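You operate a simulated robot arm through the tools that you are given. There is no shell and no other tool.

You run a simulated robot arm. Do the job below in one go: nothing can be reset, and whatever is moved stays where it is left.

TASK
Brush away the sand under the green tin and stand the tin back.
Fine: lift the tin into the small basket first; use the hand brush and put it back. What is to be rubbed or washed off counts as gone when no trace of it is left.

Only the result counts: the job must be done as asked and must still hold three seconds after the hand-in. Knocking over, shifting, dropping, spilling or breaking anything else fails it.

THE ROBOT
A 7-joint arm with a two-finger parallel gripper, fixed in place. Base frame: the origin is at the foot of the arm, x ahead of it, y to its left, z up. Units: mm, degrees, N and s.
Its first joint turns from -166.0 to 166.0 degrees. Payload 4.4 kg.
The tool frame sits at the grasp point between the pads (the TCP): z along the fingers, y along the line on which they close. The tips reach 23 mm beyond it. Largest opening 94 mm; finger width 38, thickness 10; the body of the gripper, 54 by 96 mm, starts 39 mm behind the TCP.
Orientation is that of the tool frame in the base frame, as a unit quaternion [w, x, y, z]. With the fingers straight down and closing along the base's y, the tool's x points along the base's -x, its y along +y and its z along -z.

THE INTERFACE
- The arm moves only by the tool servo_tool. Its argument "targets" is text: rows parted by semicolons, each of 7 numbers parted by spaces: the opening, from 0 (shut) to 1 (fully open), then the shift along the tool's x, y, z in units of 30 mm (1.0 is 30 mm), then the turn, a rotation vector about the tool's x, y, z in units of 4 degrees (1.0 is 4 degrees). In form: claw tx ty tz ax ay az; .... A call has 1 to 20 rows; each row shifts and turns the commanded pose from where the row before left it, along the tool's axes as they then stand. A call with a number of a shift or a turn outside -1 to 1 is refused whole. Rows are played at 5 a second. More than 50 mm and 8.6 degrees between two rows, or a gripper value outside its range, and nothing of the call is played. Where a pose cannot be reached the arm comes as near as it can. A force on the tool above 90 N (or 10 N above the force at the start of the call, whichever is more), or a blocked arm, ends the call early, and 0.2 s more pass. Each finger travels about 72 mm/s and halts on what it meets, pressing with about 22 N; the grip force reading is that of the motor and also rises with nothing between the fingers. The clock runs only during rows and for 0.2 s after the last one: add rows that do not move to give the fingers time. The reply holds the time, the measured pose of the TCP, the force on the tool along the base axes, the opening and the grip force, in the units named above and with some noise, with the torque about the TCP (base axes, N m) and any sound that the robot's microphone picked up.
- Cameras (640 x 400 px; columns grow to the right, rows downward): "scene" is fixed at [400.2, 650.1, 1557.4]; the picture's right is [-0.58, -0.81, 0.00], its down [-0.78, 0.56, -0.27] and it looks along [0.22, -0.16, -0.96] (base axes); focal length 214 px, centre (320, 200). "wrist" rides on the gripper at [86, 16, -75] in the tool frame; the picture's right is [-0.18, 0.98, 0.00], its down [-0.58, -0.11, -0.81] and it looks along [-0.79, -0.15, 0.59] (tool axes); focal length 243 px, centre (320, 200). There is no depth. A picture from a camera that has moved, and an enlarged one, comes with that camera's place and axes in the base frame and with its lens.
- capture(camera): a new picture of that camera. The clock stands still meanwhile.
- enlarge(camera, box): a new picture of the part [left, top, right, bottom] of that camera's present view, enlarged. The clock stands still meanwhile.
- finish_job(): hands the job in; it is judged then, once.

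Nothing tells you positions but the pictures and the camera data. Unless the task says otherwise, let go and move clear before handing in.

The tools are called as name(argument=value, ...) on one line, values as JSON. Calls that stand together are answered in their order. servo_tool: Moves the arm, as the interface text tells. Its arguments: {"type":"object","properties":{"targets":{"type":"string"}},"required":["targets"]} The other tools are called the same way: capture (camera) takes a picture; enlarge (camera, box) takes an enlarged picture of a part of a camera's view; finish_job () hands the job in.

At the start:

```text
t: 0.0
tcp_pos: [592.3, 126.5, 1056.1]
orientation: [0.0, 0.0, 1.0, 0.0]
ft_force: [-1.4, -0.1, -0.5]
wrist_torque: [-0.01, -0.02, 0.0]
gripper_width: 94.2
finger_force: 0.1
```

scene: 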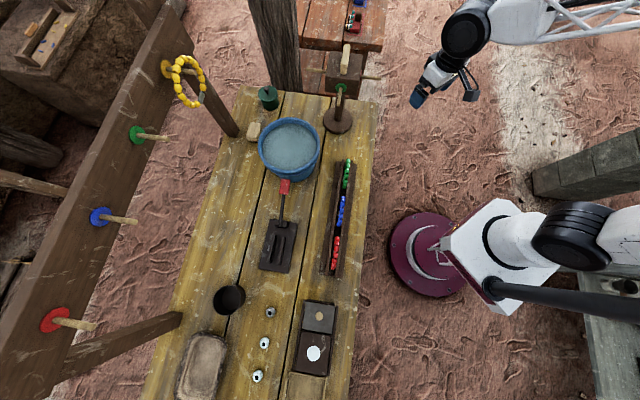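
wrist: 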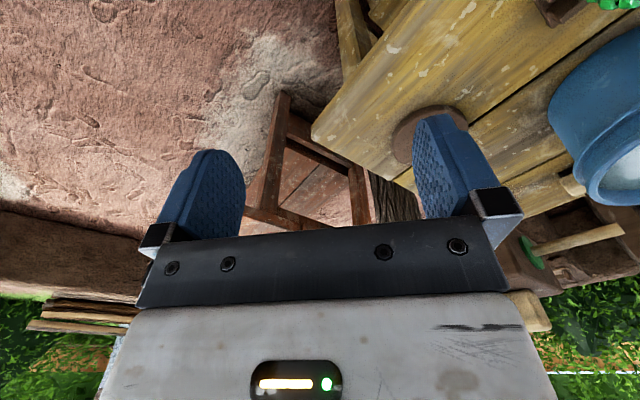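

I see a work table with a blue tub, a green tin near the top, a brush-like tool, a rack and some small things. I'll look more closely before moving.

enlarge(camera="scene", box=[220, 70, 380, 170])

enlarge(camera="scene", box=[220, 150, 380, 250])

enlarge(camera="scene", box=[160, 250, 380, 400])

enlarge(camera="scene", box=[280, 0, 400, 100])

enlarge(camera="scene", box=[0, 0, 220, 140])

```text
4.00 times, centred on (300, 120) of scene
camera zoom: at [400.2, 650.1, 1557.4], right [-0.58, -0.81, 0.0], down [-0.78, 0.56, -0.27], along [0.22, -0.16, -0.96], focal length 858 px, centre (400, 520)
```

zoom: 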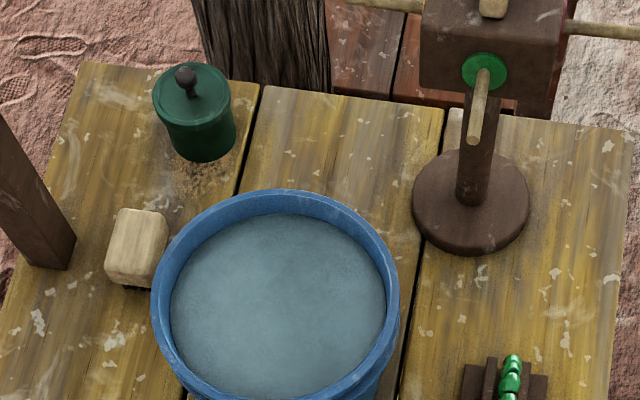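

```text
4.00 times, centred on (300, 200) of scene
camera zoom: at [400.2, 650.1, 1557.4], right [-0.58, -0.81, 0.0], down [-0.78, 0.56, -0.27], along [0.22, -0.16, -0.96], focal length 858 px, centre (400, 200)
```

zoom: 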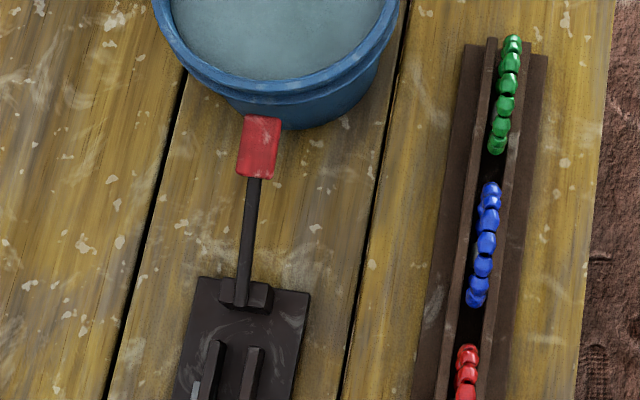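

```text
2.67 times, centred on (270, 325) of scene
camera zoom: at [400.2, 650.1, 1557.4], right [-0.58, -0.81, 0.0], down [-0.78, 0.56, -0.27], along [0.22, -0.16, -0.96], focal length 572 px, centre (453, -133)
```

zoom: 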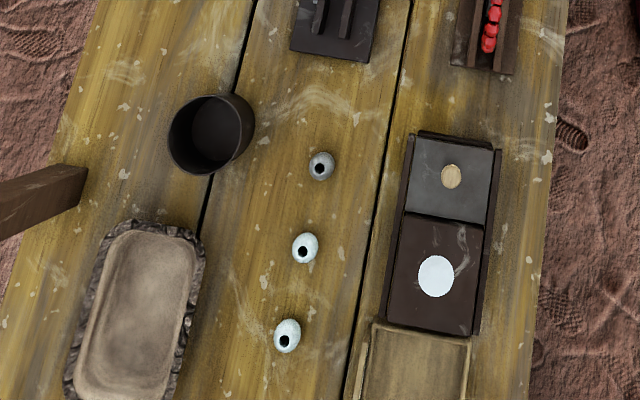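

```text
4.00 times, centred on (340, 50) of scene
camera zoom: at [400.2, 650.1, 1557.4], right [-0.58, -0.81, 0.0], down [-0.78, 0.56, -0.27], along [0.22, -0.16, -0.96], focal length 858 px, centre (240, 800)
```

zoom: 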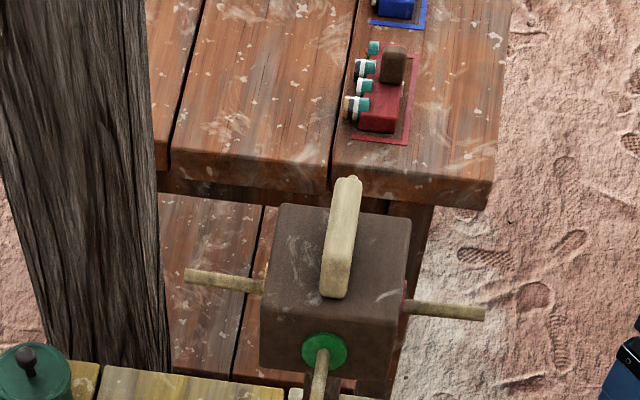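

```text
2.86 times, centred on (110, 70) of scene
camera zoom: at [400.2, 650.1, 1557.4], right [-0.58, -0.81, 0.0], down [-0.78, 0.56, -0.27], along [0.22, -0.16, -0.96], focal length 613 px, centre (920, 571)
```

zoom: 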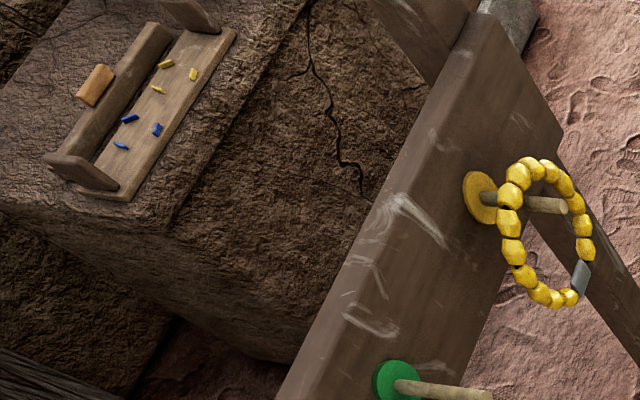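

The tin stands at the far end of the table with the hand brush (beige block) near it. I'll shift the hand sideways at height so the wrist camera sees the tin area.

servo_tool(targets="1 0 1 0 0 0 0;1 0 1 0 0 0 0;1 0 1 0 0 0 0;1 0 1 0 0 0 0;1 0 1 0 0 0 0;1 0 1 0 0 0 0;1 0 1 0 0 0 0;1 0 1 0 0 0 0;1 0 0 0 0 0 0")

capture(camera="wrist")

```text
t: 2.0
tcp_pos: [588.6, 363.9, 1055.9]
orientation: [0.0, 0.0, 1.0, 0.0]
ft_force: [-0.4, 0.0, -0.3]
wrist_torque: [0.0, -0.01, -0.01]
gripper_width: 94.0
finger_force: 0.0
```

```text
taken
camera wrist: at [503.2, 381.5, 1131.1], right [0.18, 0.98, 0.0], down [0.58, -0.11, 0.81], along [0.79, -0.15, -0.59], focal length 243 px, centre (320, 200)
```

wrist: 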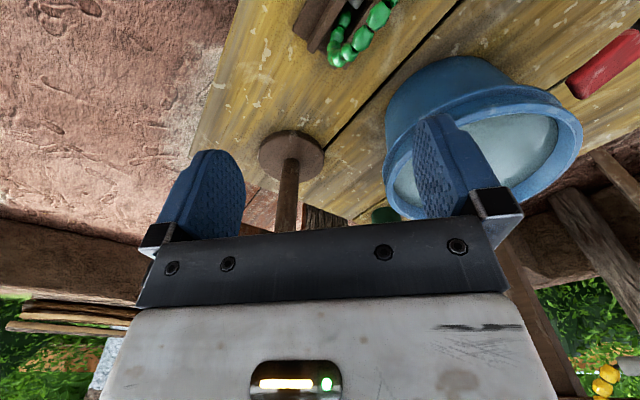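

The stand base triangulates to about (816, 262, 782), so the tabletop is near z 765 and the tin is far out, around x≈1050. I'll move further over the table to see it better.

servo_tool(targets="1 -1 1 0 0 0 0;1 -1 1 0 0 0 0;1 -1 1 0 0 0 0;1 -1 1 0 0 0 0;1 -1 0 0 0 0 0;1 0 0 0 0 0 0")

capture(camera="wrist")

capture(camera="scene")

```text
t: 3.4
tcp_pos: [744.1, 487.3, 1057.9]
orientation: [0.0, 0.0, 1.0, 0.0]
ft_force: [0.9, 0.0, -0.4]
wrist_torque: [-0.03, 0.01, 0.02]
gripper_width: 94.0
finger_force: 0.2
```

```text
taken
camera wrist: at [657.1, 503.8, 1132.8], right [0.18, 0.98, 0.0], down [0.58, -0.11, 0.81], along [0.79, -0.15, -0.59], focal length 243 px, centre (320, 200)
```

wrist: 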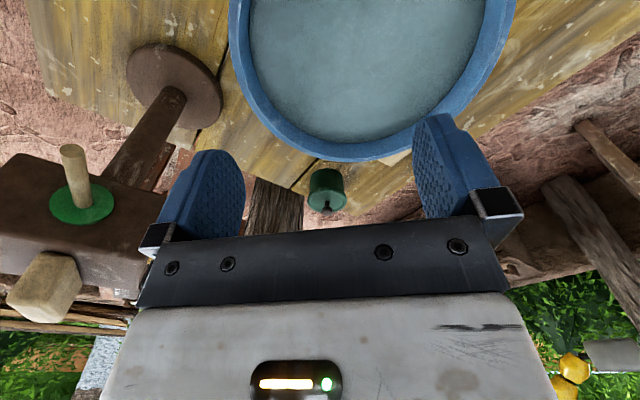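

```text
taken
```

scene: 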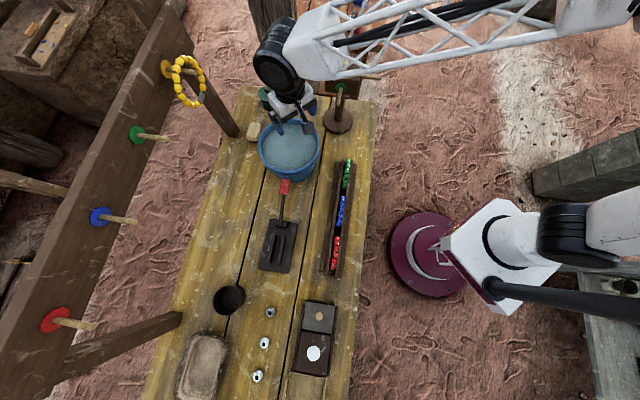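

The table is set diagonally; the tin's lid is at about (1066, 436, 834) and a tall peg stand with a box near (820, 270, ~1030) lies close to the arm's path. I'll check the clearance between the arm and the stand.

enlarge(camera="scene", box=[230, 0, 420, 140])

enlarge(camera="wrist", box=[240, 120, 440, 240])

enlarge(camera="scene", box=[160, 320, 260, 400])

enlarge(camera="scene", box=[280, 340, 360, 400])

enlarge(camera="scene", box=[200, 270, 280, 330])

```text
2.86 times, centred on (325, 70) of scene
camera zoom: at [400.2, 650.1, 1557.4], right [-0.58, -0.81, 0.0], down [-0.78, 0.56, -0.27], along [0.22, -0.16, -0.96], focal length 613 px, centre (306, 571)
```

zoom: 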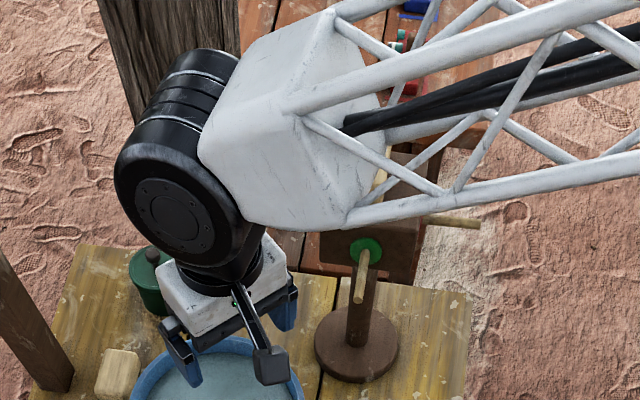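

```text
3.20 times, centred on (340, 180) of wrist
camera zoom: at [657.1, 503.8, 1132.8], right [0.18, 0.98, 0.0], down [0.58, -0.11, 0.81], along [0.79, -0.15, -0.59], focal length 776 px, centre (256, 264)
```

zoom: 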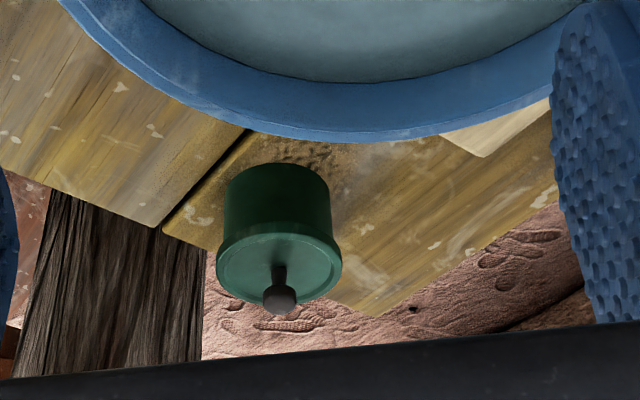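

```text
5.00 times, centred on (210, 360) of scene
camera zoom: at [400.2, 650.1, 1557.4], right [-0.58, -0.81, 0.0], down [-0.78, 0.56, -0.27], along [0.22, -0.16, -0.96], focal length 1072 px, centre (870, -600)
```

zoom: 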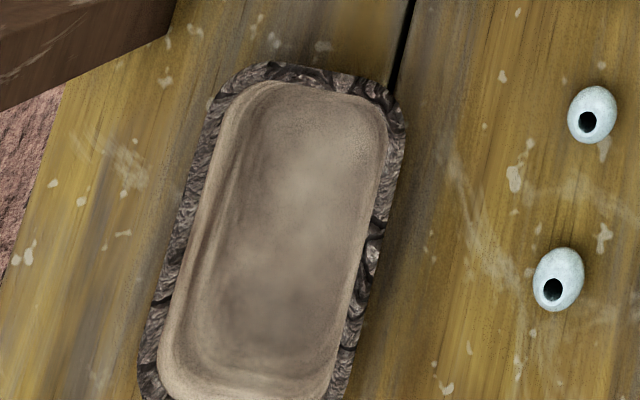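

```text
6.67 times, centred on (320, 370) of scene
camera zoom: at [400.2, 650.1, 1557.4], right [-0.58, -0.81, 0.0], down [-0.78, 0.56, -0.27], along [0.22, -0.16, -0.96], focal length 1430 px, centre (320, -933)
```

zoom: 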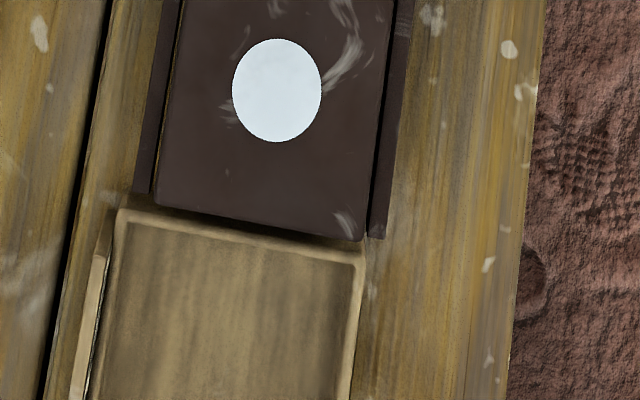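

```text
6.67 times, centred on (240, 300) of scene
camera zoom: at [400.2, 650.1, 1557.4], right [-0.58, -0.81, 0.0], down [-0.78, 0.56, -0.27], along [0.22, -0.16, -0.96], focal length 1430 px, centre (853, -467)
```

zoom: 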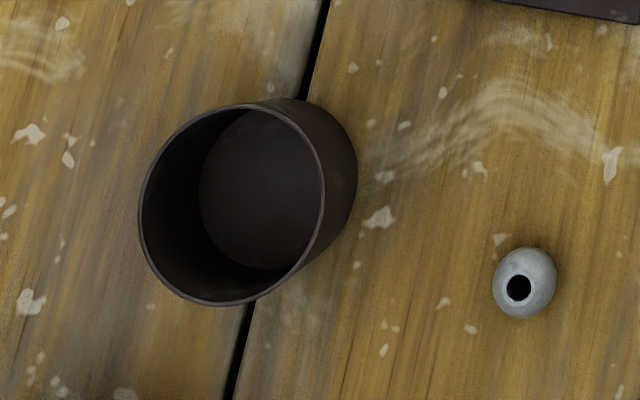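

None of the visible containers is clearly a basket yet, and the table continues out of the scene view. I'll yaw the hand so that the wrist camera looks along the table towards +y.

servo_tool(targets="1 0 0 0 0 0 -1;1 0 0 0 0 0 -1;1 0 0 0 0 0 -1;1 0 0 0 0 0 -1;1 0 0 0 0 0 -1;1 0 0 0 0 0 -1;1 0 0 0 0 0 -1;1 0 0 0 0 0 -1;1 0 0 0 0 0 -1;1 0 0 0 0 0 -1;1 0 0 0 0 0 -1;1 0 0 0 0 0 -1;1 0 0 0 0 0 -1;1 0 0 0 0 0 -1;1 0 0 0 0 0 -1;1 0 0 0 0 0 -1;1 0 0 0 0 0 -1;1 0 0 0 0 0 -1;1 0 0 0 0 0 -1;1 0 0 0 0 0 -1")

capture(camera="wrist")

```text
t: 7.6
tcp_pos: [741.5, 487.0, 1058.7]
orientation: [0.0, -0.643, 0.766, 0.0]
ft_force: [-0.1, -0.2, -0.1]
wrist_torque: [0.02, 0.0, 0.02]
gripper_width: 94.1
finger_force: 0.1
```

```text
taken
camera wrist: at [711.7, 405.2, 1132.4], right [-0.94, 0.35, 0.0], down [0.21, 0.55, 0.81], along [0.28, 0.76, -0.59], focal length 243 px, centre (320, 200)
```

wrist: 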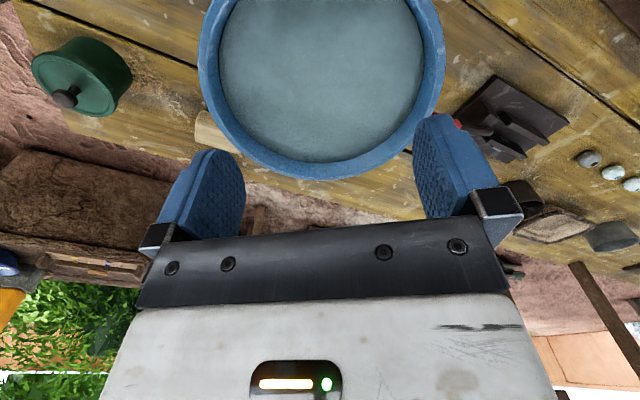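

Beyond the trough there is another round container at the table's far end. I'll turn further to look at it.

servo_tool(targets="1 0 0 0 0 0 -1;1 0 0 0 0 0 -1;1 0 0 0 0 0 -1;1 0 0 0 0 0 -1;1 0 0 0 0 0 -1;1 0 0 0 0 0 -1;1 0 0 0 0 0 -1;1 0 0 0 0 0 -1;1 0 0 0 0 0 -1;1 0 0 0 0 0 -1;1 0 0 0 0 0 -1;1 0 0 0 0 0 -1;1 0 0 0 0 0 0")

capture(camera="wrist")

enlarge(camera="wrist", box=[200, 60, 440, 220])

```text
t: 10.4
tcp_pos: [740.9, 486.7, 1057.2]
orientation: [0.0, 0.899, -0.437, -0.001]
ft_force: [-0.3, 1.1, -0.2]
wrist_torque: [-0.05, -0.01, 0.01]
gripper_width: 93.9
finger_force: 0.1
```

```text
taken
camera wrist: at [781.9, 408.5, 1132.1], right [-0.89, -0.46, 0.0], down [-0.27, 0.52, 0.81], along [-0.37, 0.72, -0.59], focal length 243 px, centre (320, 200)
```

wrist: 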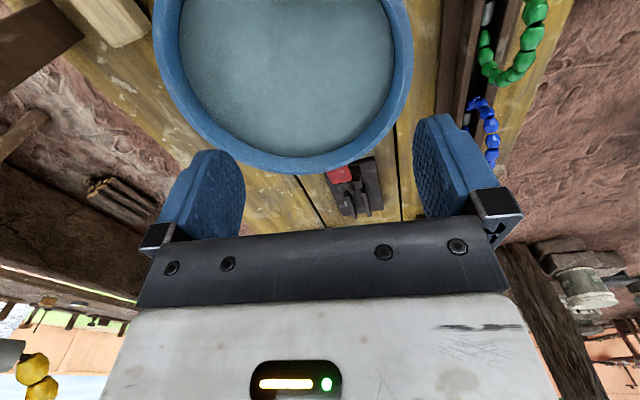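

```text
2.50 times, centred on (320, 140) of wrist
camera zoom: at [781.9, 408.5, 1132.1], right [-0.89, -0.46, 0.0], down [-0.27, 0.52, 0.81], along [-0.37, 0.72, -0.59], focal length 606 px, centre (320, 350)
```

zoom: 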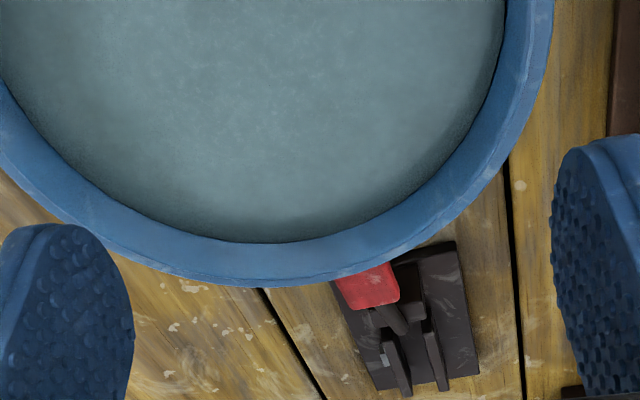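

I'll move along the table, over the middle, to look at the far end.

servo_tool(targets="1 -1 0.17 0 0 0 0;1 -1 0.17 0 0 0 0;1 -1 0.17 0 0 0 0;1 -1 0.17 0 0 0 0;1 -1 0.17 0 0 0 0;1 -1 0.17 0 0 0 0;1 -1 0.17 0 0 0 0;1 -1 0.17 0 0 0 0;1 -1 0.17 0 0 0 0;1 -1 0.17 0 0 0 0;1 0 0 0 0 0 0")

capture(camera="wrist")

capture(camera="scene")

```text
t: 12.8
tcp_pos: [514.4, 693.5, 1057.2]
orientation: [0.0, 0.899, -0.439, 0.0]
ft_force: [-0.4, -0.5, -0.1]
wrist_torque: [-0.02, -0.02, -0.03]
gripper_width: 94.0
finger_force: 0.1
```

```text
taken
camera wrist: at [555.0, 615.7, 1131.4], right [-0.89, -0.46, 0.0], down [-0.27, 0.53, 0.81], along [-0.37, 0.72, -0.59], focal length 243 px, centre (320, 200)
```

wrist: 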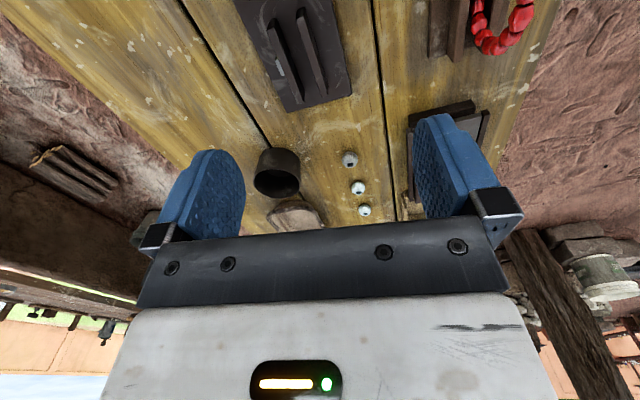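

```text
taken
```

scene: 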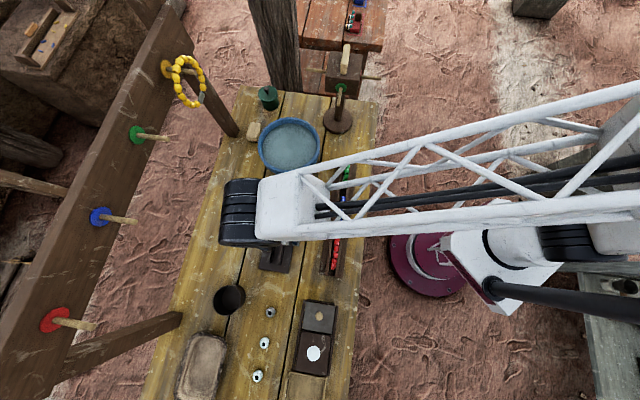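

I'll continue further along the table to see the containers at its end.

servo_tool(targets="1 -1 0.17 0 0 0 0;1 -1 0.17 0 0 0 0;1 -1 0.17 0 0 0 0;1 -1 0.17 0 0 0 0;1 -1 0.17 0 0 0 0;1 -1 0.17 0 0 0 0;1 -1 0.17 0 0 0 0;1 -1 0.17 0 0 0 0;1 -1 0.17 0 0 0 0;1 0 0 0 0 0 0")

capture(camera="wrist")

```text
t: 15.0
tcp_pos: [314.2, 877.1, 1055.1]
orientation: [0.0, 0.899, -0.438, 0.0]
ft_force: [0.2, 0.3, -0.9]
wrist_torque: [0.01, 0.02, 0.03]
gripper_width: 93.8
finger_force: 0.1
```

```text
taken
camera wrist: at [354.2, 798.8, 1130.1], right [-0.89, -0.46, 0.0], down [-0.27, 0.52, 0.81], along [-0.37, 0.72, -0.59], focal length 243 px, centre (320, 200)
```

wrist: 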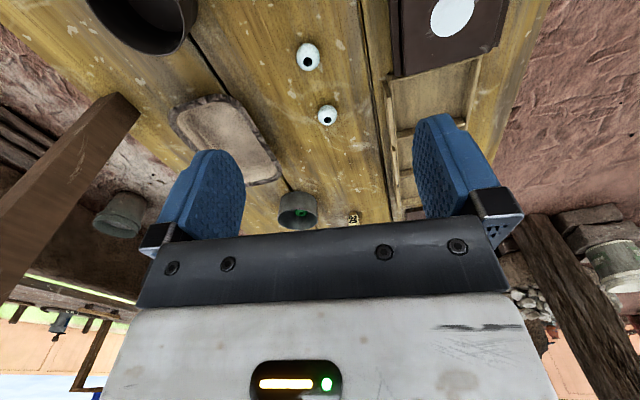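

enlarge(camera="wrist", box=[230, 150, 430, 240])

enlarge(camera="wrist", box=[60, 0, 300, 120])

enlarge(camera="wrist", box=[350, 0, 560, 160])

```text
3.20 times, centred on (330, 195) of wrist
camera zoom: at [354.2, 798.8, 1130.1], right [-0.89, -0.46, 0.0], down [-0.27, 0.52, 0.81], along [-0.37, 0.72, -0.59], focal length 776 px, centre (288, 216)
```

zoom: 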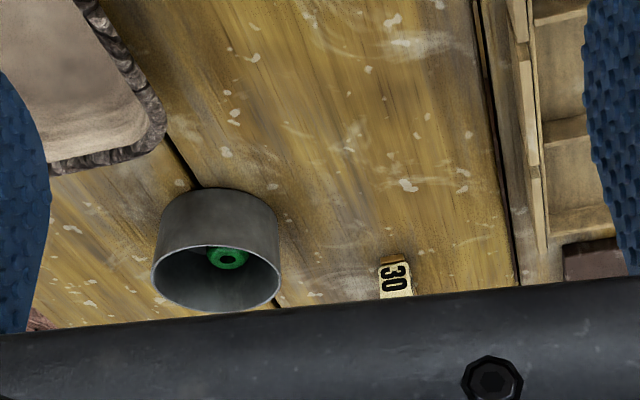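

```text
2.67 times, centred on (180, 60) of wrist
camera zoom: at [354.2, 798.8, 1130.1], right [-0.89, -0.46, 0.0], down [-0.27, 0.52, 0.81], along [-0.37, 0.72, -0.59], focal length 647 px, centre (693, 573)
```

zoom: 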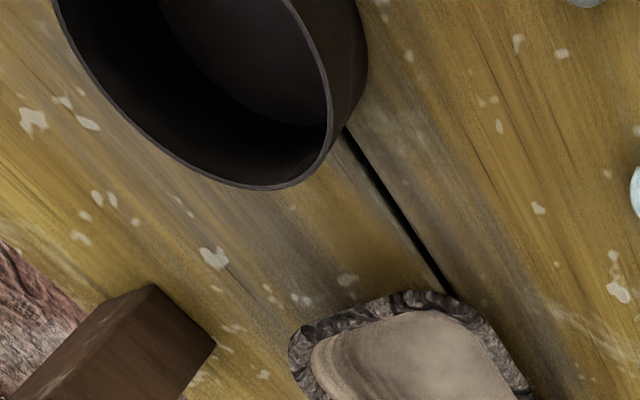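

```text
2.50 times, centred on (455, 80) of wrist
camera zoom: at [354.2, 798.8, 1130.1], right [-0.89, -0.46, 0.0], down [-0.27, 0.52, 0.81], along [-0.37, 0.72, -0.59], focal length 606 px, centre (-18, 500)
```

zoom: 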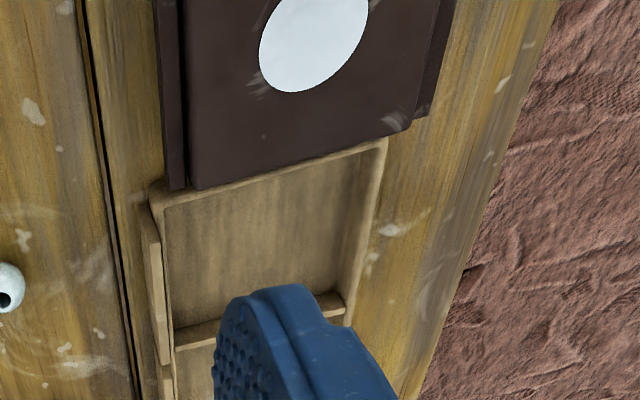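

There's a grey can with a green ring inside and a card, and a compartmented box. I'll tilt the hand to look towards the very end of the table.

servo_tool(targets="1 0 0 0 0 -1 0;1 0 0 0 0 -1 0;1 0 0 0 0 -1 0;1 0 0 0 0 -1 0;1 0 0 0 0 -1 0;1 0 0 0 0 -1 0;1 0 0 0 0 -1 0;1 0 0 0 0 0 0")

capture(camera="wrist")

enlarge(camera="wrist", box=[200, 60, 440, 240])

```text
t: 16.8
tcp_pos: [313.4, 876.8, 1056.9]
orientation: [-0.106, 0.873, -0.425, -0.217]
ft_force: [-0.3, 0.0, 0.2]
wrist_torque: [0.01, -0.02, -0.02]
gripper_width: 94.2
finger_force: 0.1
```

```text
taken
camera wrist: at [370.3, 779.0, 1082.2], right [-0.87, -0.48, 0.09], down [0.0, 0.17, 0.98], along [-0.49, 0.86, -0.15], focal length 243 px, centre (320, 200)
```

wrist: 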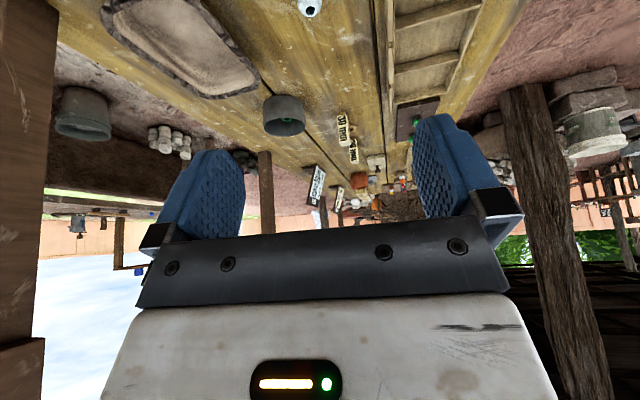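

```text
2.22 times, centred on (320, 150) of wrist
camera zoom: at [370.3, 779.0, 1082.2], right [-0.87, -0.48, 0.09], down [0.0, 0.17, 0.98], along [-0.49, 0.86, -0.15], focal length 539 px, centre (320, 311)
```

zoom: 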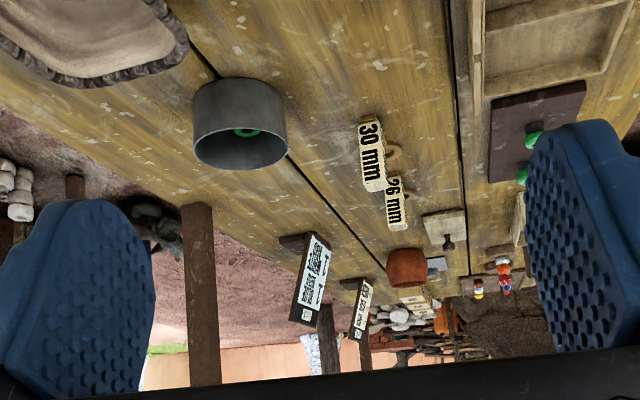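

The far end holds many things well out of reach; no clear reachable basket yet. I'll check the right side of the scene and the other surfaces.

enlarge(camera="scene", box=[500, 120, 640, 400])

enlarge(camera="scene", box=[280, 0, 640, 130])

enlarge(camera="scene", box=[0, 100, 200, 400])

enlarge(camera="wrist", box=[340, 60, 640, 240])

enlarge(camera="wrist", box=[40, 40, 240, 240])

```text
1.43 times, centred on (570, 260) of scene
camera zoom: at [400.2, 650.1, 1557.4], right [-0.58, -0.81, 0.0], down [-0.78, 0.56, -0.27], along [0.22, -0.16, -0.96], focal length 306 px, centre (-37, 114)
```

zoom: 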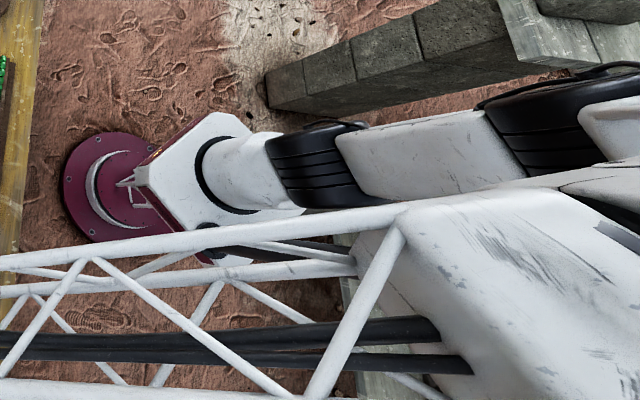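

```text
1.78 times, centred on (460, 65) of scene
camera zoom: at [400.2, 650.1, 1557.4], right [-0.58, -0.81, 0.0], down [-0.78, 0.56, -0.27], along [0.22, -0.16, -0.96], focal length 381 px, centre (71, 440)
```

zoom: 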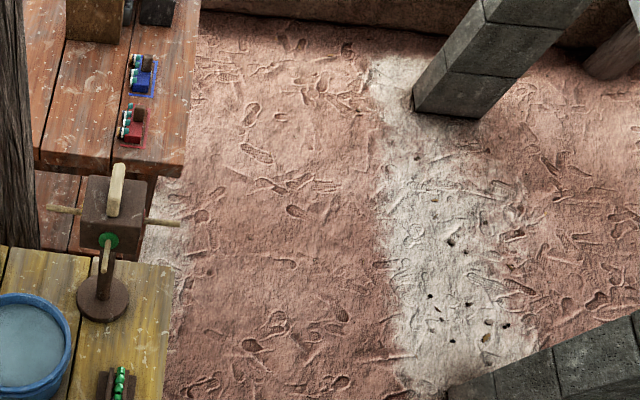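

```text
1.33 times, centred on (100, 250) of scene
camera zoom: at [400.2, 650.1, 1557.4], right [-0.58, -0.81, 0.0], down [-0.78, 0.56, -0.27], along [0.22, -0.16, -0.96], focal length 286 px, centre (613, 133)
```

zoom: 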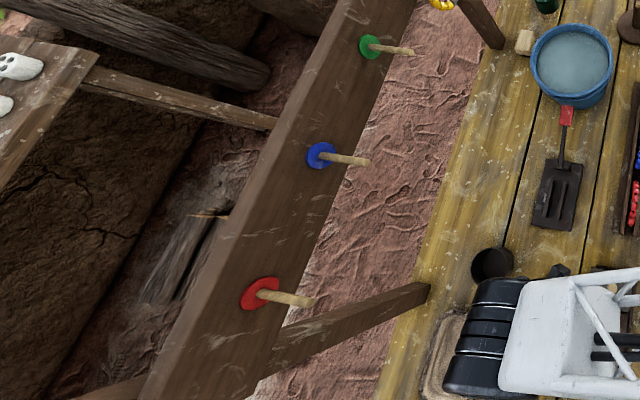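

```text
2.13 times, centred on (490, 150) of wrist
camera zoom: at [370.3, 779.0, 1082.2], right [-0.87, -0.48, 0.09], down [0.0, 0.17, 0.98], along [-0.49, 0.86, -0.15], focal length 518 px, centre (-43, 307)
```

zoom: 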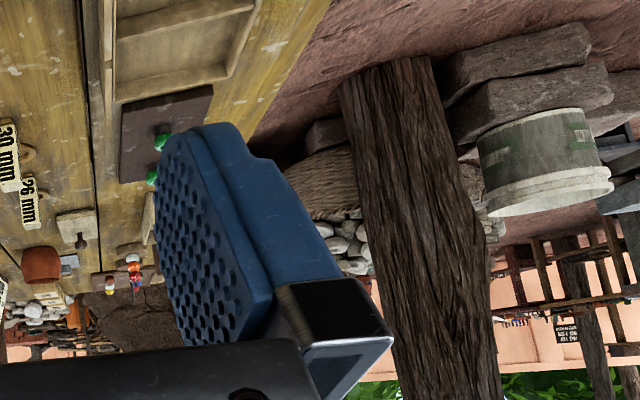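

```text
2.00 times, centred on (140, 140) of wrist
camera zoom: at [370.3, 779.0, 1082.2], right [-0.87, -0.48, 0.09], down [0.0, 0.17, 0.98], along [-0.49, 0.86, -0.15], focal length 485 px, centre (680, 320)
```

zoom: 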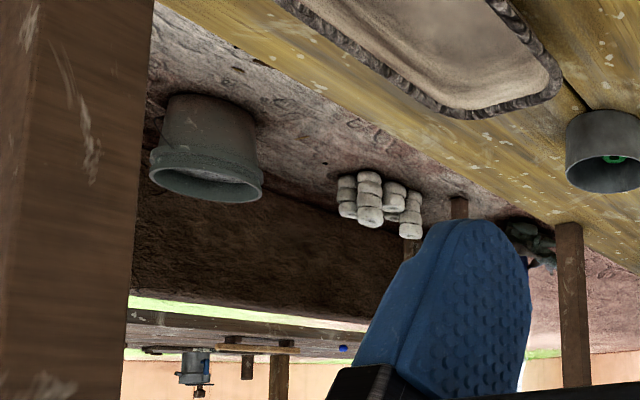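

No basket in reach there. I'll straighten up, turn the hand back, and look towards the second table beyond the stand.

servo_tool(targets="1 0 0 0 0 1 0;1 0 0 0 0 1 0;1 0 0 0 0 1 0;1 0 0 0 0 1 0;1 0 0 0 0 1 0;1 0 0 0 0 1 0;1 0 0 0 0 1 0;1 0 0 0 0 0 1;1 0 0 0 0 0 1;1 0 0 0 0 0 1;1 0 0 0 0 0 1;1 0 0 0 0 0 1;1 0 0 0 0 0 1;1 0 0 0 0 0 1;1 0 0 0 0 0 1;1 0 0 0 0 0 1;1 0 0 0 0 0 1;1 0 0 0 0 0 1;1 0 0 0 0 0 1;1 0 0 0 0 0 0")

servo_tool(targets="1 0 0 0 0 0 1;1 0 0 0 0 0 1;1 0 0 0 0 0 1;1 0 0 0 0 0 1;1 0 0 0 0 0 1;1 0 0 0 0 0 1;1 0 0 0 0 0 1;1 0 0 0 0 0 1;1 0 0 0 0 0 1;1 0 0 0 0 0 1;1 0 0 0 0 0 1;1 0 0 0 0 0 1;1 0 0 0 0 0 1;1 0 0 0 0 0 1;1 0 0 0 0 0 1;1 0 0 0 0 0 1;1 0 0 0 0 0 1;1 0 0 0 0 0 1;1 0 0 0 0 0 1;1 0 0 0 0 0 1")

capture(camera="wrist")

```text
t: 21.0
tcp_pos: [313.6, 876.2, 1057.0]
orientation: [0.001, -0.642, 0.767, -0.001]
ft_force: [-0.4, 0.6, 0.5]
wrist_torque: [-0.04, -0.01, 0.01]
gripper_width: 94.1
finger_force: 0.1
```

```text
t: 25.2
tcp_pos: [313.1, 876.3, 1057.0]
orientation: [0.0, 0.0, 1.0, 0.0]
ft_force: [0.4, -0.5, 0.7]
wrist_torque: [0.0, -0.02, -0.02]
gripper_width: 93.9
finger_force: 0.1
```

```text
taken
camera wrist: at [227.1, 892.3, 1131.5], right [0.18, 0.98, 0.0], down [0.58, -0.11, 0.81], along [0.79, -0.15, -0.59], focal length 243 px, centre (320, 200)
```

wrist: 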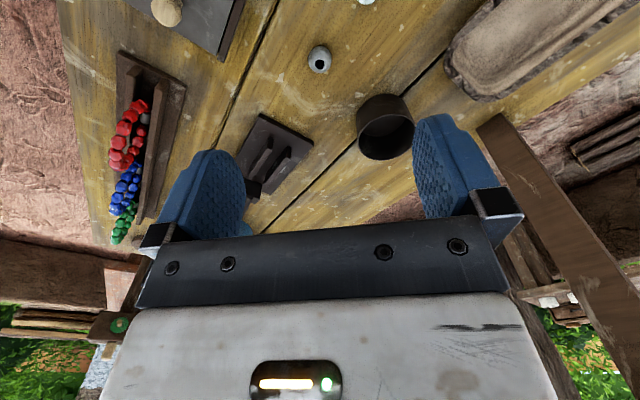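

Now I'll move back towards the start and beyond, to look at the second table.

servo_tool(targets="1 -0.37 -1 0 0 0 0;1 -0.37 -1 0 0 0 0;1 -0.37 -1 0 0 0 0;1 -0.37 -1 0 0 0 0;1 -0.37 -1 0 0 0 0;1 -0.37 -1 0 0 0 0;1 -0.37 -1 0 0 0 0;1 -0.37 -1 0 0 0 0;1 -0.37 -1 0 0 0 0;1 -0.37 -1 0 0 0 0;1 -0.37 -1 0 0 0 0;1 -0.37 -1 0 0 0 0;1 -0.37 -1 0 0 0 0;1 -0.37 -1 0 0 0 0;1 -0.37 -1 0 0 0 0;1 -0.37 -1 0 0 0 0;1 -0.37 -1 0 0 0 0;1 -0.37 -1 0 0 0 0;1 -0.37 -1 0 0 0 0;1 -0.37 -1 0 0 0 0")

servo_tool(targets="1 -0.2 -1 -1 0 0 0;1 -0.2 -1 -1 0 0 0;1 -0.2 -1 0 0 0 0;1 -0.2 -1 0 0 0 0;1 -0.2 -1 0 0 0 0;1 -0.2 -1 0 0 0 0;1 -0.2 -1 0 0 0 0;1 0 -1 0 0 -1 0;1 0 -1 0 0 -1 0;1 0 -1 0 0 -1 0;1 0 0 0 0 -1 0;1 0 0 0 0 0 0")

capture(camera="wrist")

```text
t: 29.4
tcp_pos: [535.2, 276.6, 1056.8]
orientation: [0.0, -0.001, 1.0, 0.001]
ft_force: [-1.0, -0.5, -0.1]
wrist_torque: [0.02, -0.02, -0.02]
gripper_width: 93.8
finger_force: 0.1
```

```text
t: 32.0
tcp_pos: [577.4, -27.1, 1116.2]
orientation: [0.139, -0.001, 0.99, 0.0]
ft_force: [-0.5, 0.0, -0.4]
wrist_torque: [-0.02, 0.01, 0.01]
gripper_width: 94.0
finger_force: 0.1
```

```text
taken
camera wrist: at [474.5, -10.3, 1164.4], right [0.18, 0.98, 0.05], down [0.34, -0.11, 0.94], along [0.93, -0.15, -0.35], focal length 243 px, centre (320, 200)
```

wrist: 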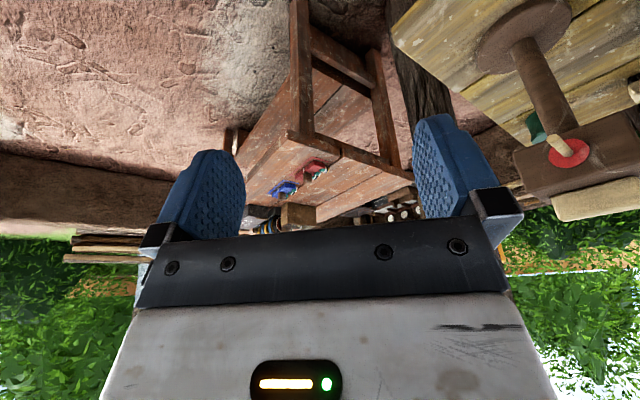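

enlarge(camera="wrist", box=[230, 140, 430, 240])

capture(camera="scene")

```text
3.20 times, centred on (330, 190) of wrist
camera zoom: at [474.5, -10.3, 1164.4], right [0.18, 0.98, 0.05], down [0.34, -0.11, 0.94], along [0.93, -0.15, -0.35], focal length 776 px, centre (288, 232)
```

zoom: 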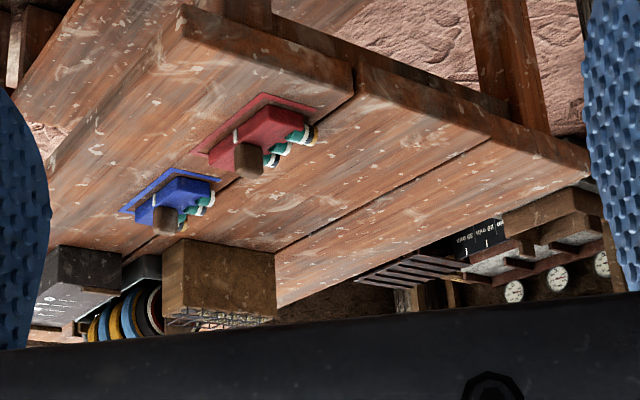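

```text
taken
```

scene: 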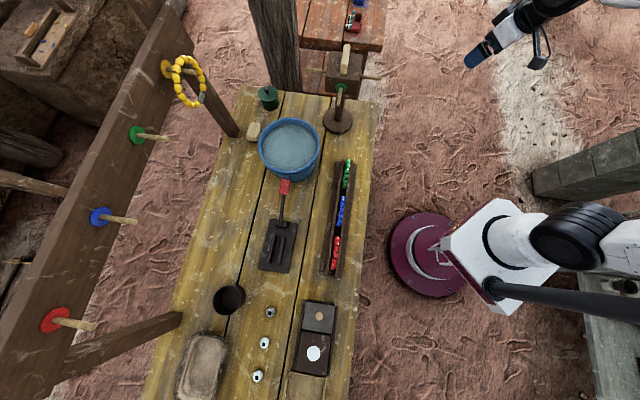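

The second table is too far and holds no plain basket. I'll look around towards -y and behind the arm as well.

servo_tool(targets="1 0 0 0 0 1 0;1 0 0 0 0 1 0;1 0 0 0 0 0 1;1 0 0 0 0 0 1;1 0 0 0 0 0 1;1 0 0 0 0 0 1;1 0 0 0 0 0 1;1 0 0 0 0 0 1;1 0 0 0 0 0 1;1 0 0 0 0 0 1;1 0 0 0 0 0 1;1 0 0 0 0 0 1;1 0 0 0 0 0 1;1 0 0 0 0 0 1;1 0 0 0 0 0 1;1 0 0 0 0 0 1;1 0 0 0 0 0 1;1 0 0 0 0 0 1;1 0 0 0 0 0 1;1 0 0 0 0 0 1")

capture(camera="wrist")

```text
t: 36.2
tcp_pos: [576.8, -23.2, 1116.7]
orientation: [0.057, 0.586, 0.807, 0.041]
ft_force: [-0.2, 0.4, 1.3]
wrist_torque: [-0.01, 0.0, 0.01]
gripper_width: 93.9
finger_force: 0.0
```

```text
taken
camera wrist: at [556.7, 64.1, 1189.7], right [0.98, 0.13, 0.14], down [-0.04, -0.59, 0.81], along [0.18, -0.8, -0.57], focal length 243 px, centre (320, 200)
```

wrist: 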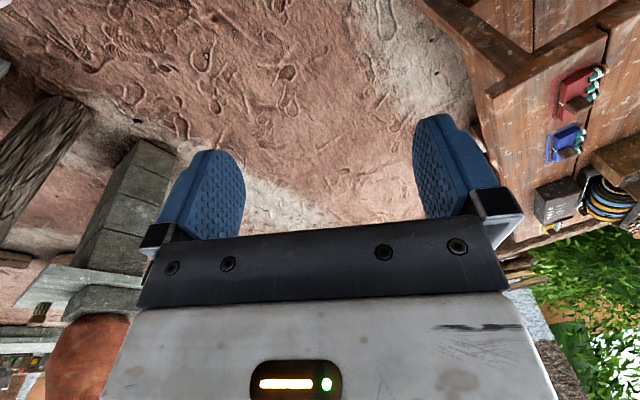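

Only bare ground here. I'll go back over the table and look closely at the trough, the cup and the tray.

servo_tool(targets="1 0 0 0 0 0 -1;1 0 0 0 0 0 -1;1 0 0 0 0 0 -1;1 0 0 0 0 0 -1;1 0 0 0 0 0 -1;1 0 0 0 0 0 -1;1 0 0 0 0 0 -1;1 0 0 0 0 0 -1;1 0 0 0 0 0 -1;1 0 0 0 0 0 -1;1 0 0 0 0 0 -1;1 0 0 0 0 0 -1;1 0 0 0 0 0 -1;1 0 0 0 0 0 -1;1 0 0 0 0 0 -1;1 0 0 0 0 0 -1;1 0 0 0 0 0 -1;1 0 0 0 0 0 -1;1 0 0 0 0 1 0;1 0 0 0 0 1 0")

servo_tool(targets="1 0.3 1 0 0 0 0;1 0.3 1 0 0 0 0;1 0.3 1 0 0 0 0;1 0.3 1 0 0 0 0;1 0.3 1 0 0 0 0;1 0.3 1 0 0 0 0;1 0.3 1 0 0 0 0;1 0.3 1 0 0 0 0;1 0.3 1 0 0 0 0;1 0.3 1 0 0 0 0;1 0.3 1 0 0 0 0;1 0.3 1 0 0 0 0;1 0.3 1 0 0 0 0;1 0.3 1 0 0 0 0;1 0.3 1 0 0 0 0;1 0.3 1 0 0 0 0;1 0.3 1 0 0 0 0;1 0.3 1 0 0 0 0;1 0.3 1 0 0 0 0;1 0.3 1 0 0 0 0")

servo_tool(targets="1 0.3 1 0 0 0 0;1 0.3 1 0 0 0 0;1 0.3 1 0 0 0 0;1 0.3 1 0 0 0 0;1 0.3 1 0 0 0 0;1 0.3 1 0 0 0 0;1 0.3 1 0 0 0 0;1 0 0 0 0 0 -1;1 0 0 0 0 0 -1;1 0 0 0 0 0 -1;1 0 0 0 0 0 -1;1 0 0 0 0 0 -1;1 0 0 0 0 0 -1;1 0 0 0 0 0 -1;1 0 0 0 0 0 -1;1 0 0 0 0 0 -1;1 0 0 0 0 0 -1;1 0 0 0 0 0 -1;1 0 0 0 0 0 -1;1 0 0 0 0 0 -1")

capture(camera="wrist")

```text
t: 40.4
tcp_pos: [577.6, -23.6, 1117.6]
orientation: [0.0, 0.0, 1.0, 0.0]
ft_force: [-0.3, -0.4, 0.5]
wrist_torque: [-0.02, 0.0, 0.0]
gripper_width: 94.0
finger_force: 0.1
```

```text
t: 44.6
tcp_pos: [396.6, 576.1, 1116.8]
orientation: [0.0, 0.0, 1.0, 0.0]
ft_force: [0.0, 0.3, 0.5]
wrist_torque: [0.01, -0.02, 0.0]
gripper_width: 93.7
finger_force: 0.1
```

```text
t: 48.8
tcp_pos: [334.6, 786.4, 1118.2]
orientation: [0.001, -0.44, 0.898, 0.0]
ft_force: [-0.9, -0.8, -0.4]
wrist_torque: [-0.01, 0.0, -0.02]
gripper_width: 93.9
finger_force: 0.0
```

```text
taken
camera wrist: at [269.8, 728.1, 1191.9], right [-0.66, 0.75, 0.0], down [0.44, 0.39, 0.81], along [0.6, 0.53, -0.59], focal length 243 px, centre (320, 200)
```

wrist: 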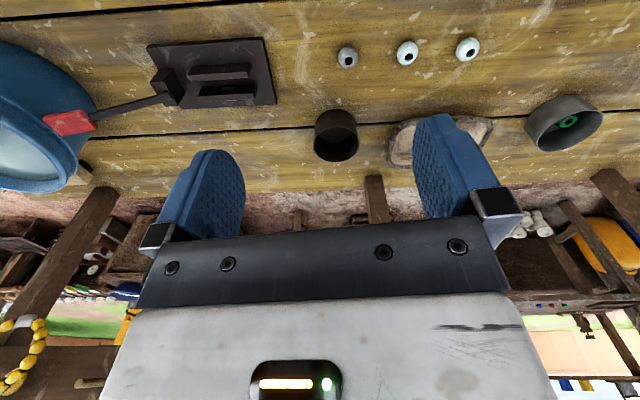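

enlarge(camera="wrist", box=[480, 80, 640, 300])

enlarge(camera="wrist", box=[290, 80, 450, 220])

enlarge(camera="wrist", box=[0, 160, 200, 400])

servo_tool(targets="1 0 0 0 0 0 -1;1 0 0 0 0 0 -1;1 0 0 0 0 0 -1;1 0 0 0 0 0 -1;1 0 0 0 0 0 -1;1 0 0 0 0 0 -1;1 0 0 0 0 0 -1;1 0 0 0 0 0 -1;1 0 0 0 0 0 -1;1 0 0 0 0 0 -1;1 0 0 0 0 0 -1;1 0 0 0 0 0 -1;1 0 0 0 0 0 -1")

capture(camera="wrist")

```text
1.82 times, centred on (560, 190) of wrist
camera zoom: at [269.8, 728.1, 1191.9], right [-0.66, 0.75, 0.0], down [0.44, 0.39, 0.81], along [0.6, 0.53, -0.59], focal length 441 px, centre (-116, 218)
```

zoom: 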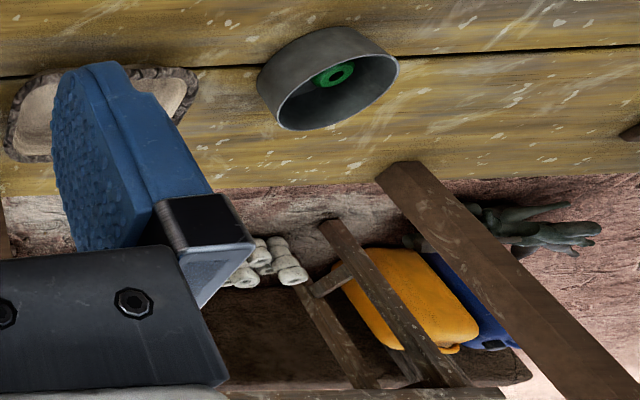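

```text
2.86 times, centred on (370, 150) of wrist
camera zoom: at [269.8, 728.1, 1191.9], right [-0.66, 0.75, 0.0], down [0.44, 0.39, 0.81], along [0.6, 0.53, -0.59], focal length 693 px, centre (177, 343)
```

zoom: 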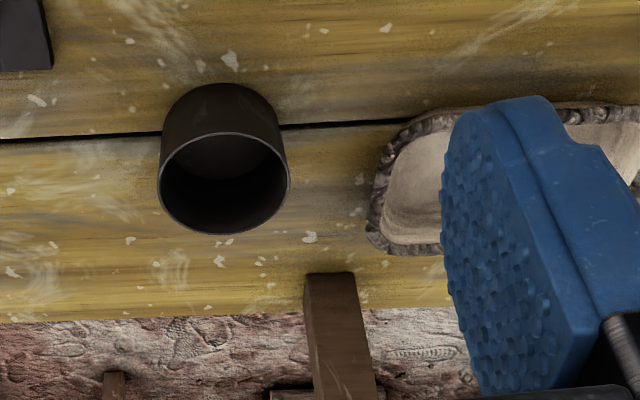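

```text
1.67 times, centred on (100, 280) of wrist
camera zoom: at [269.8, 728.1, 1191.9], right [-0.66, 0.75, 0.0], down [0.44, 0.39, 0.81], along [0.6, 0.53, -0.59], focal length 404 px, centre (687, 67)
```

zoom: 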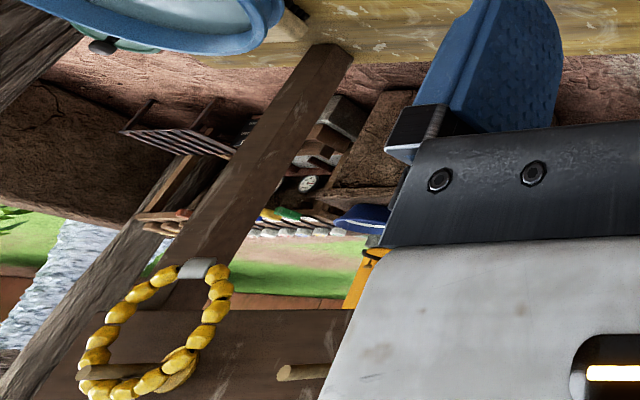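

```text
t: 51.6
tcp_pos: [334.2, 784.5, 1116.9]
orientation: [0.0, 0.788, -0.615, 0.0]
ft_force: [0.1, -0.1, -1.2]
wrist_torque: [0.0, 0.01, 0.0]
gripper_width: 94.1
finger_force: 0.0
```

```text
taken
camera wrist: at [340.7, 697.5, 1192.1], right [-1.0, -0.06, 0.0], down [-0.04, 0.59, 0.81], along [-0.05, 0.8, -0.59], focal length 243 px, centre (320, 200)
```

wrist: 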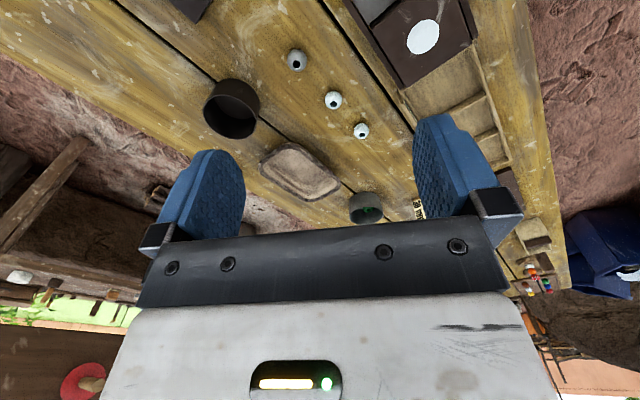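

The only container that could hold the tin (lid about 83 mm) seems to be the oval trough-like one near (363, 1147). I'll approach it for a close look, which also tests the reach.

servo_tool(targets="1 -1 -0.33 0 0 0 0;1 -1 -0.33 0 0 0 0;1 -1 -0.33 0 0 0 0;1 -1 -0.33 0 0 0 0;1 -1 -0.33 0 0 0 0;1 -1 -0.33 0 0 0 0;1 -1 -0.33 0 0 0 0;1 0 0 0 0 0 0")

capture(camera="wrist")

capture(camera="scene")

```text
t: 53.4
tcp_pos: [354.3, 1006.7, 1116.2]
orientation: [0.0, 0.788, -0.615, 0.0]
ft_force: [0.5, -1.0, 0.0]
wrist_torque: [0.0, -0.01, 0.02]
gripper_width: 93.9
finger_force: 0.1
```

```text
taken
camera wrist: at [360.3, 919.4, 1190.8], right [-1.0, -0.06, 0.0], down [-0.04, 0.59, 0.81], along [-0.05, 0.8, -0.59], focal length 243 px, centre (320, 200)
```

wrist: 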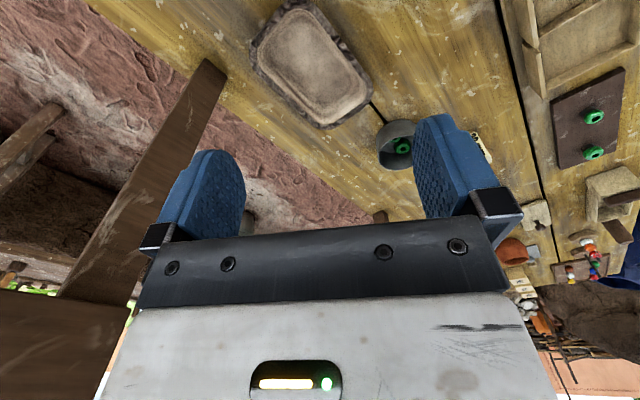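

```text
taken
```

scene: 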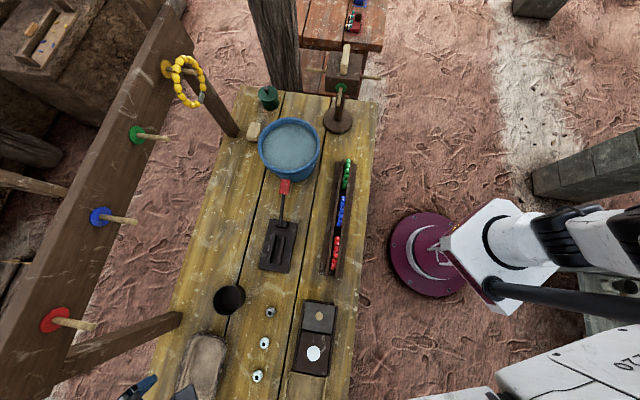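

enlarge(camera="wrist", box=[230, 0, 390, 130])

enlarge(camera="wrist", box=[370, 0, 640, 180])

enlarge(camera="wrist", box=[480, 150, 640, 300])

```text
3.08 times, centred on (310, 65) of wrist
camera zoom: at [360.3, 919.4, 1190.8], right [-1.0, -0.06, 0.0], down [-0.04, 0.59, 0.81], along [-0.05, 0.8, -0.59], focal length 746 px, centre (351, 615)
```

zoom: 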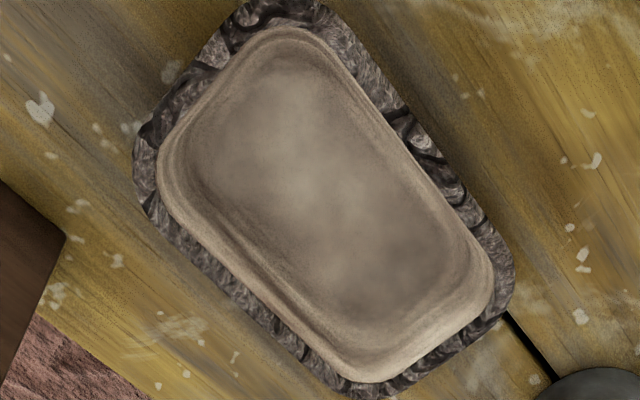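

```text
2.22 times, centred on (505, 90) of wrist
camera zoom: at [360.3, 919.4, 1190.8], right [-1.0, -0.06, 0.0], down [-0.04, 0.59, 0.81], along [-0.05, 0.8, -0.59], focal length 539 px, centre (-91, 444)
```

zoom: 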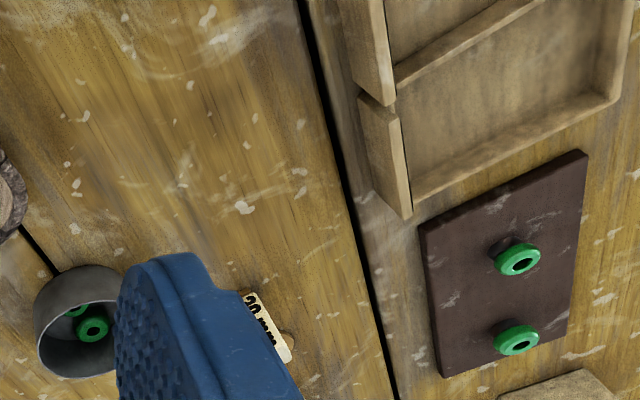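

```text
2.67 times, centred on (560, 225) of wrist
camera zoom: at [360.3, 919.4, 1190.8], right [-1.0, -0.06, 0.0], down [-0.04, 0.59, 0.81], along [-0.05, 0.8, -0.59], focal length 647 px, centre (-320, 133)
```

zoom: 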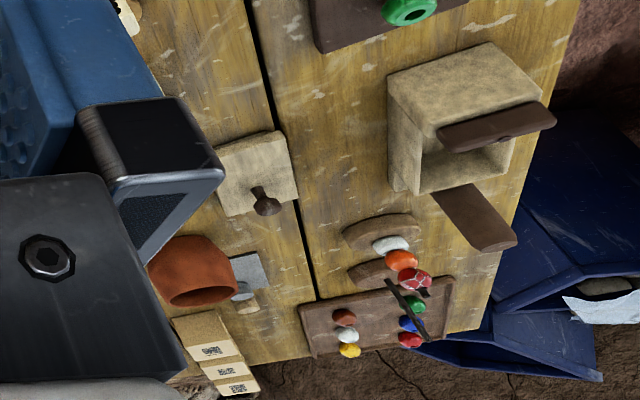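

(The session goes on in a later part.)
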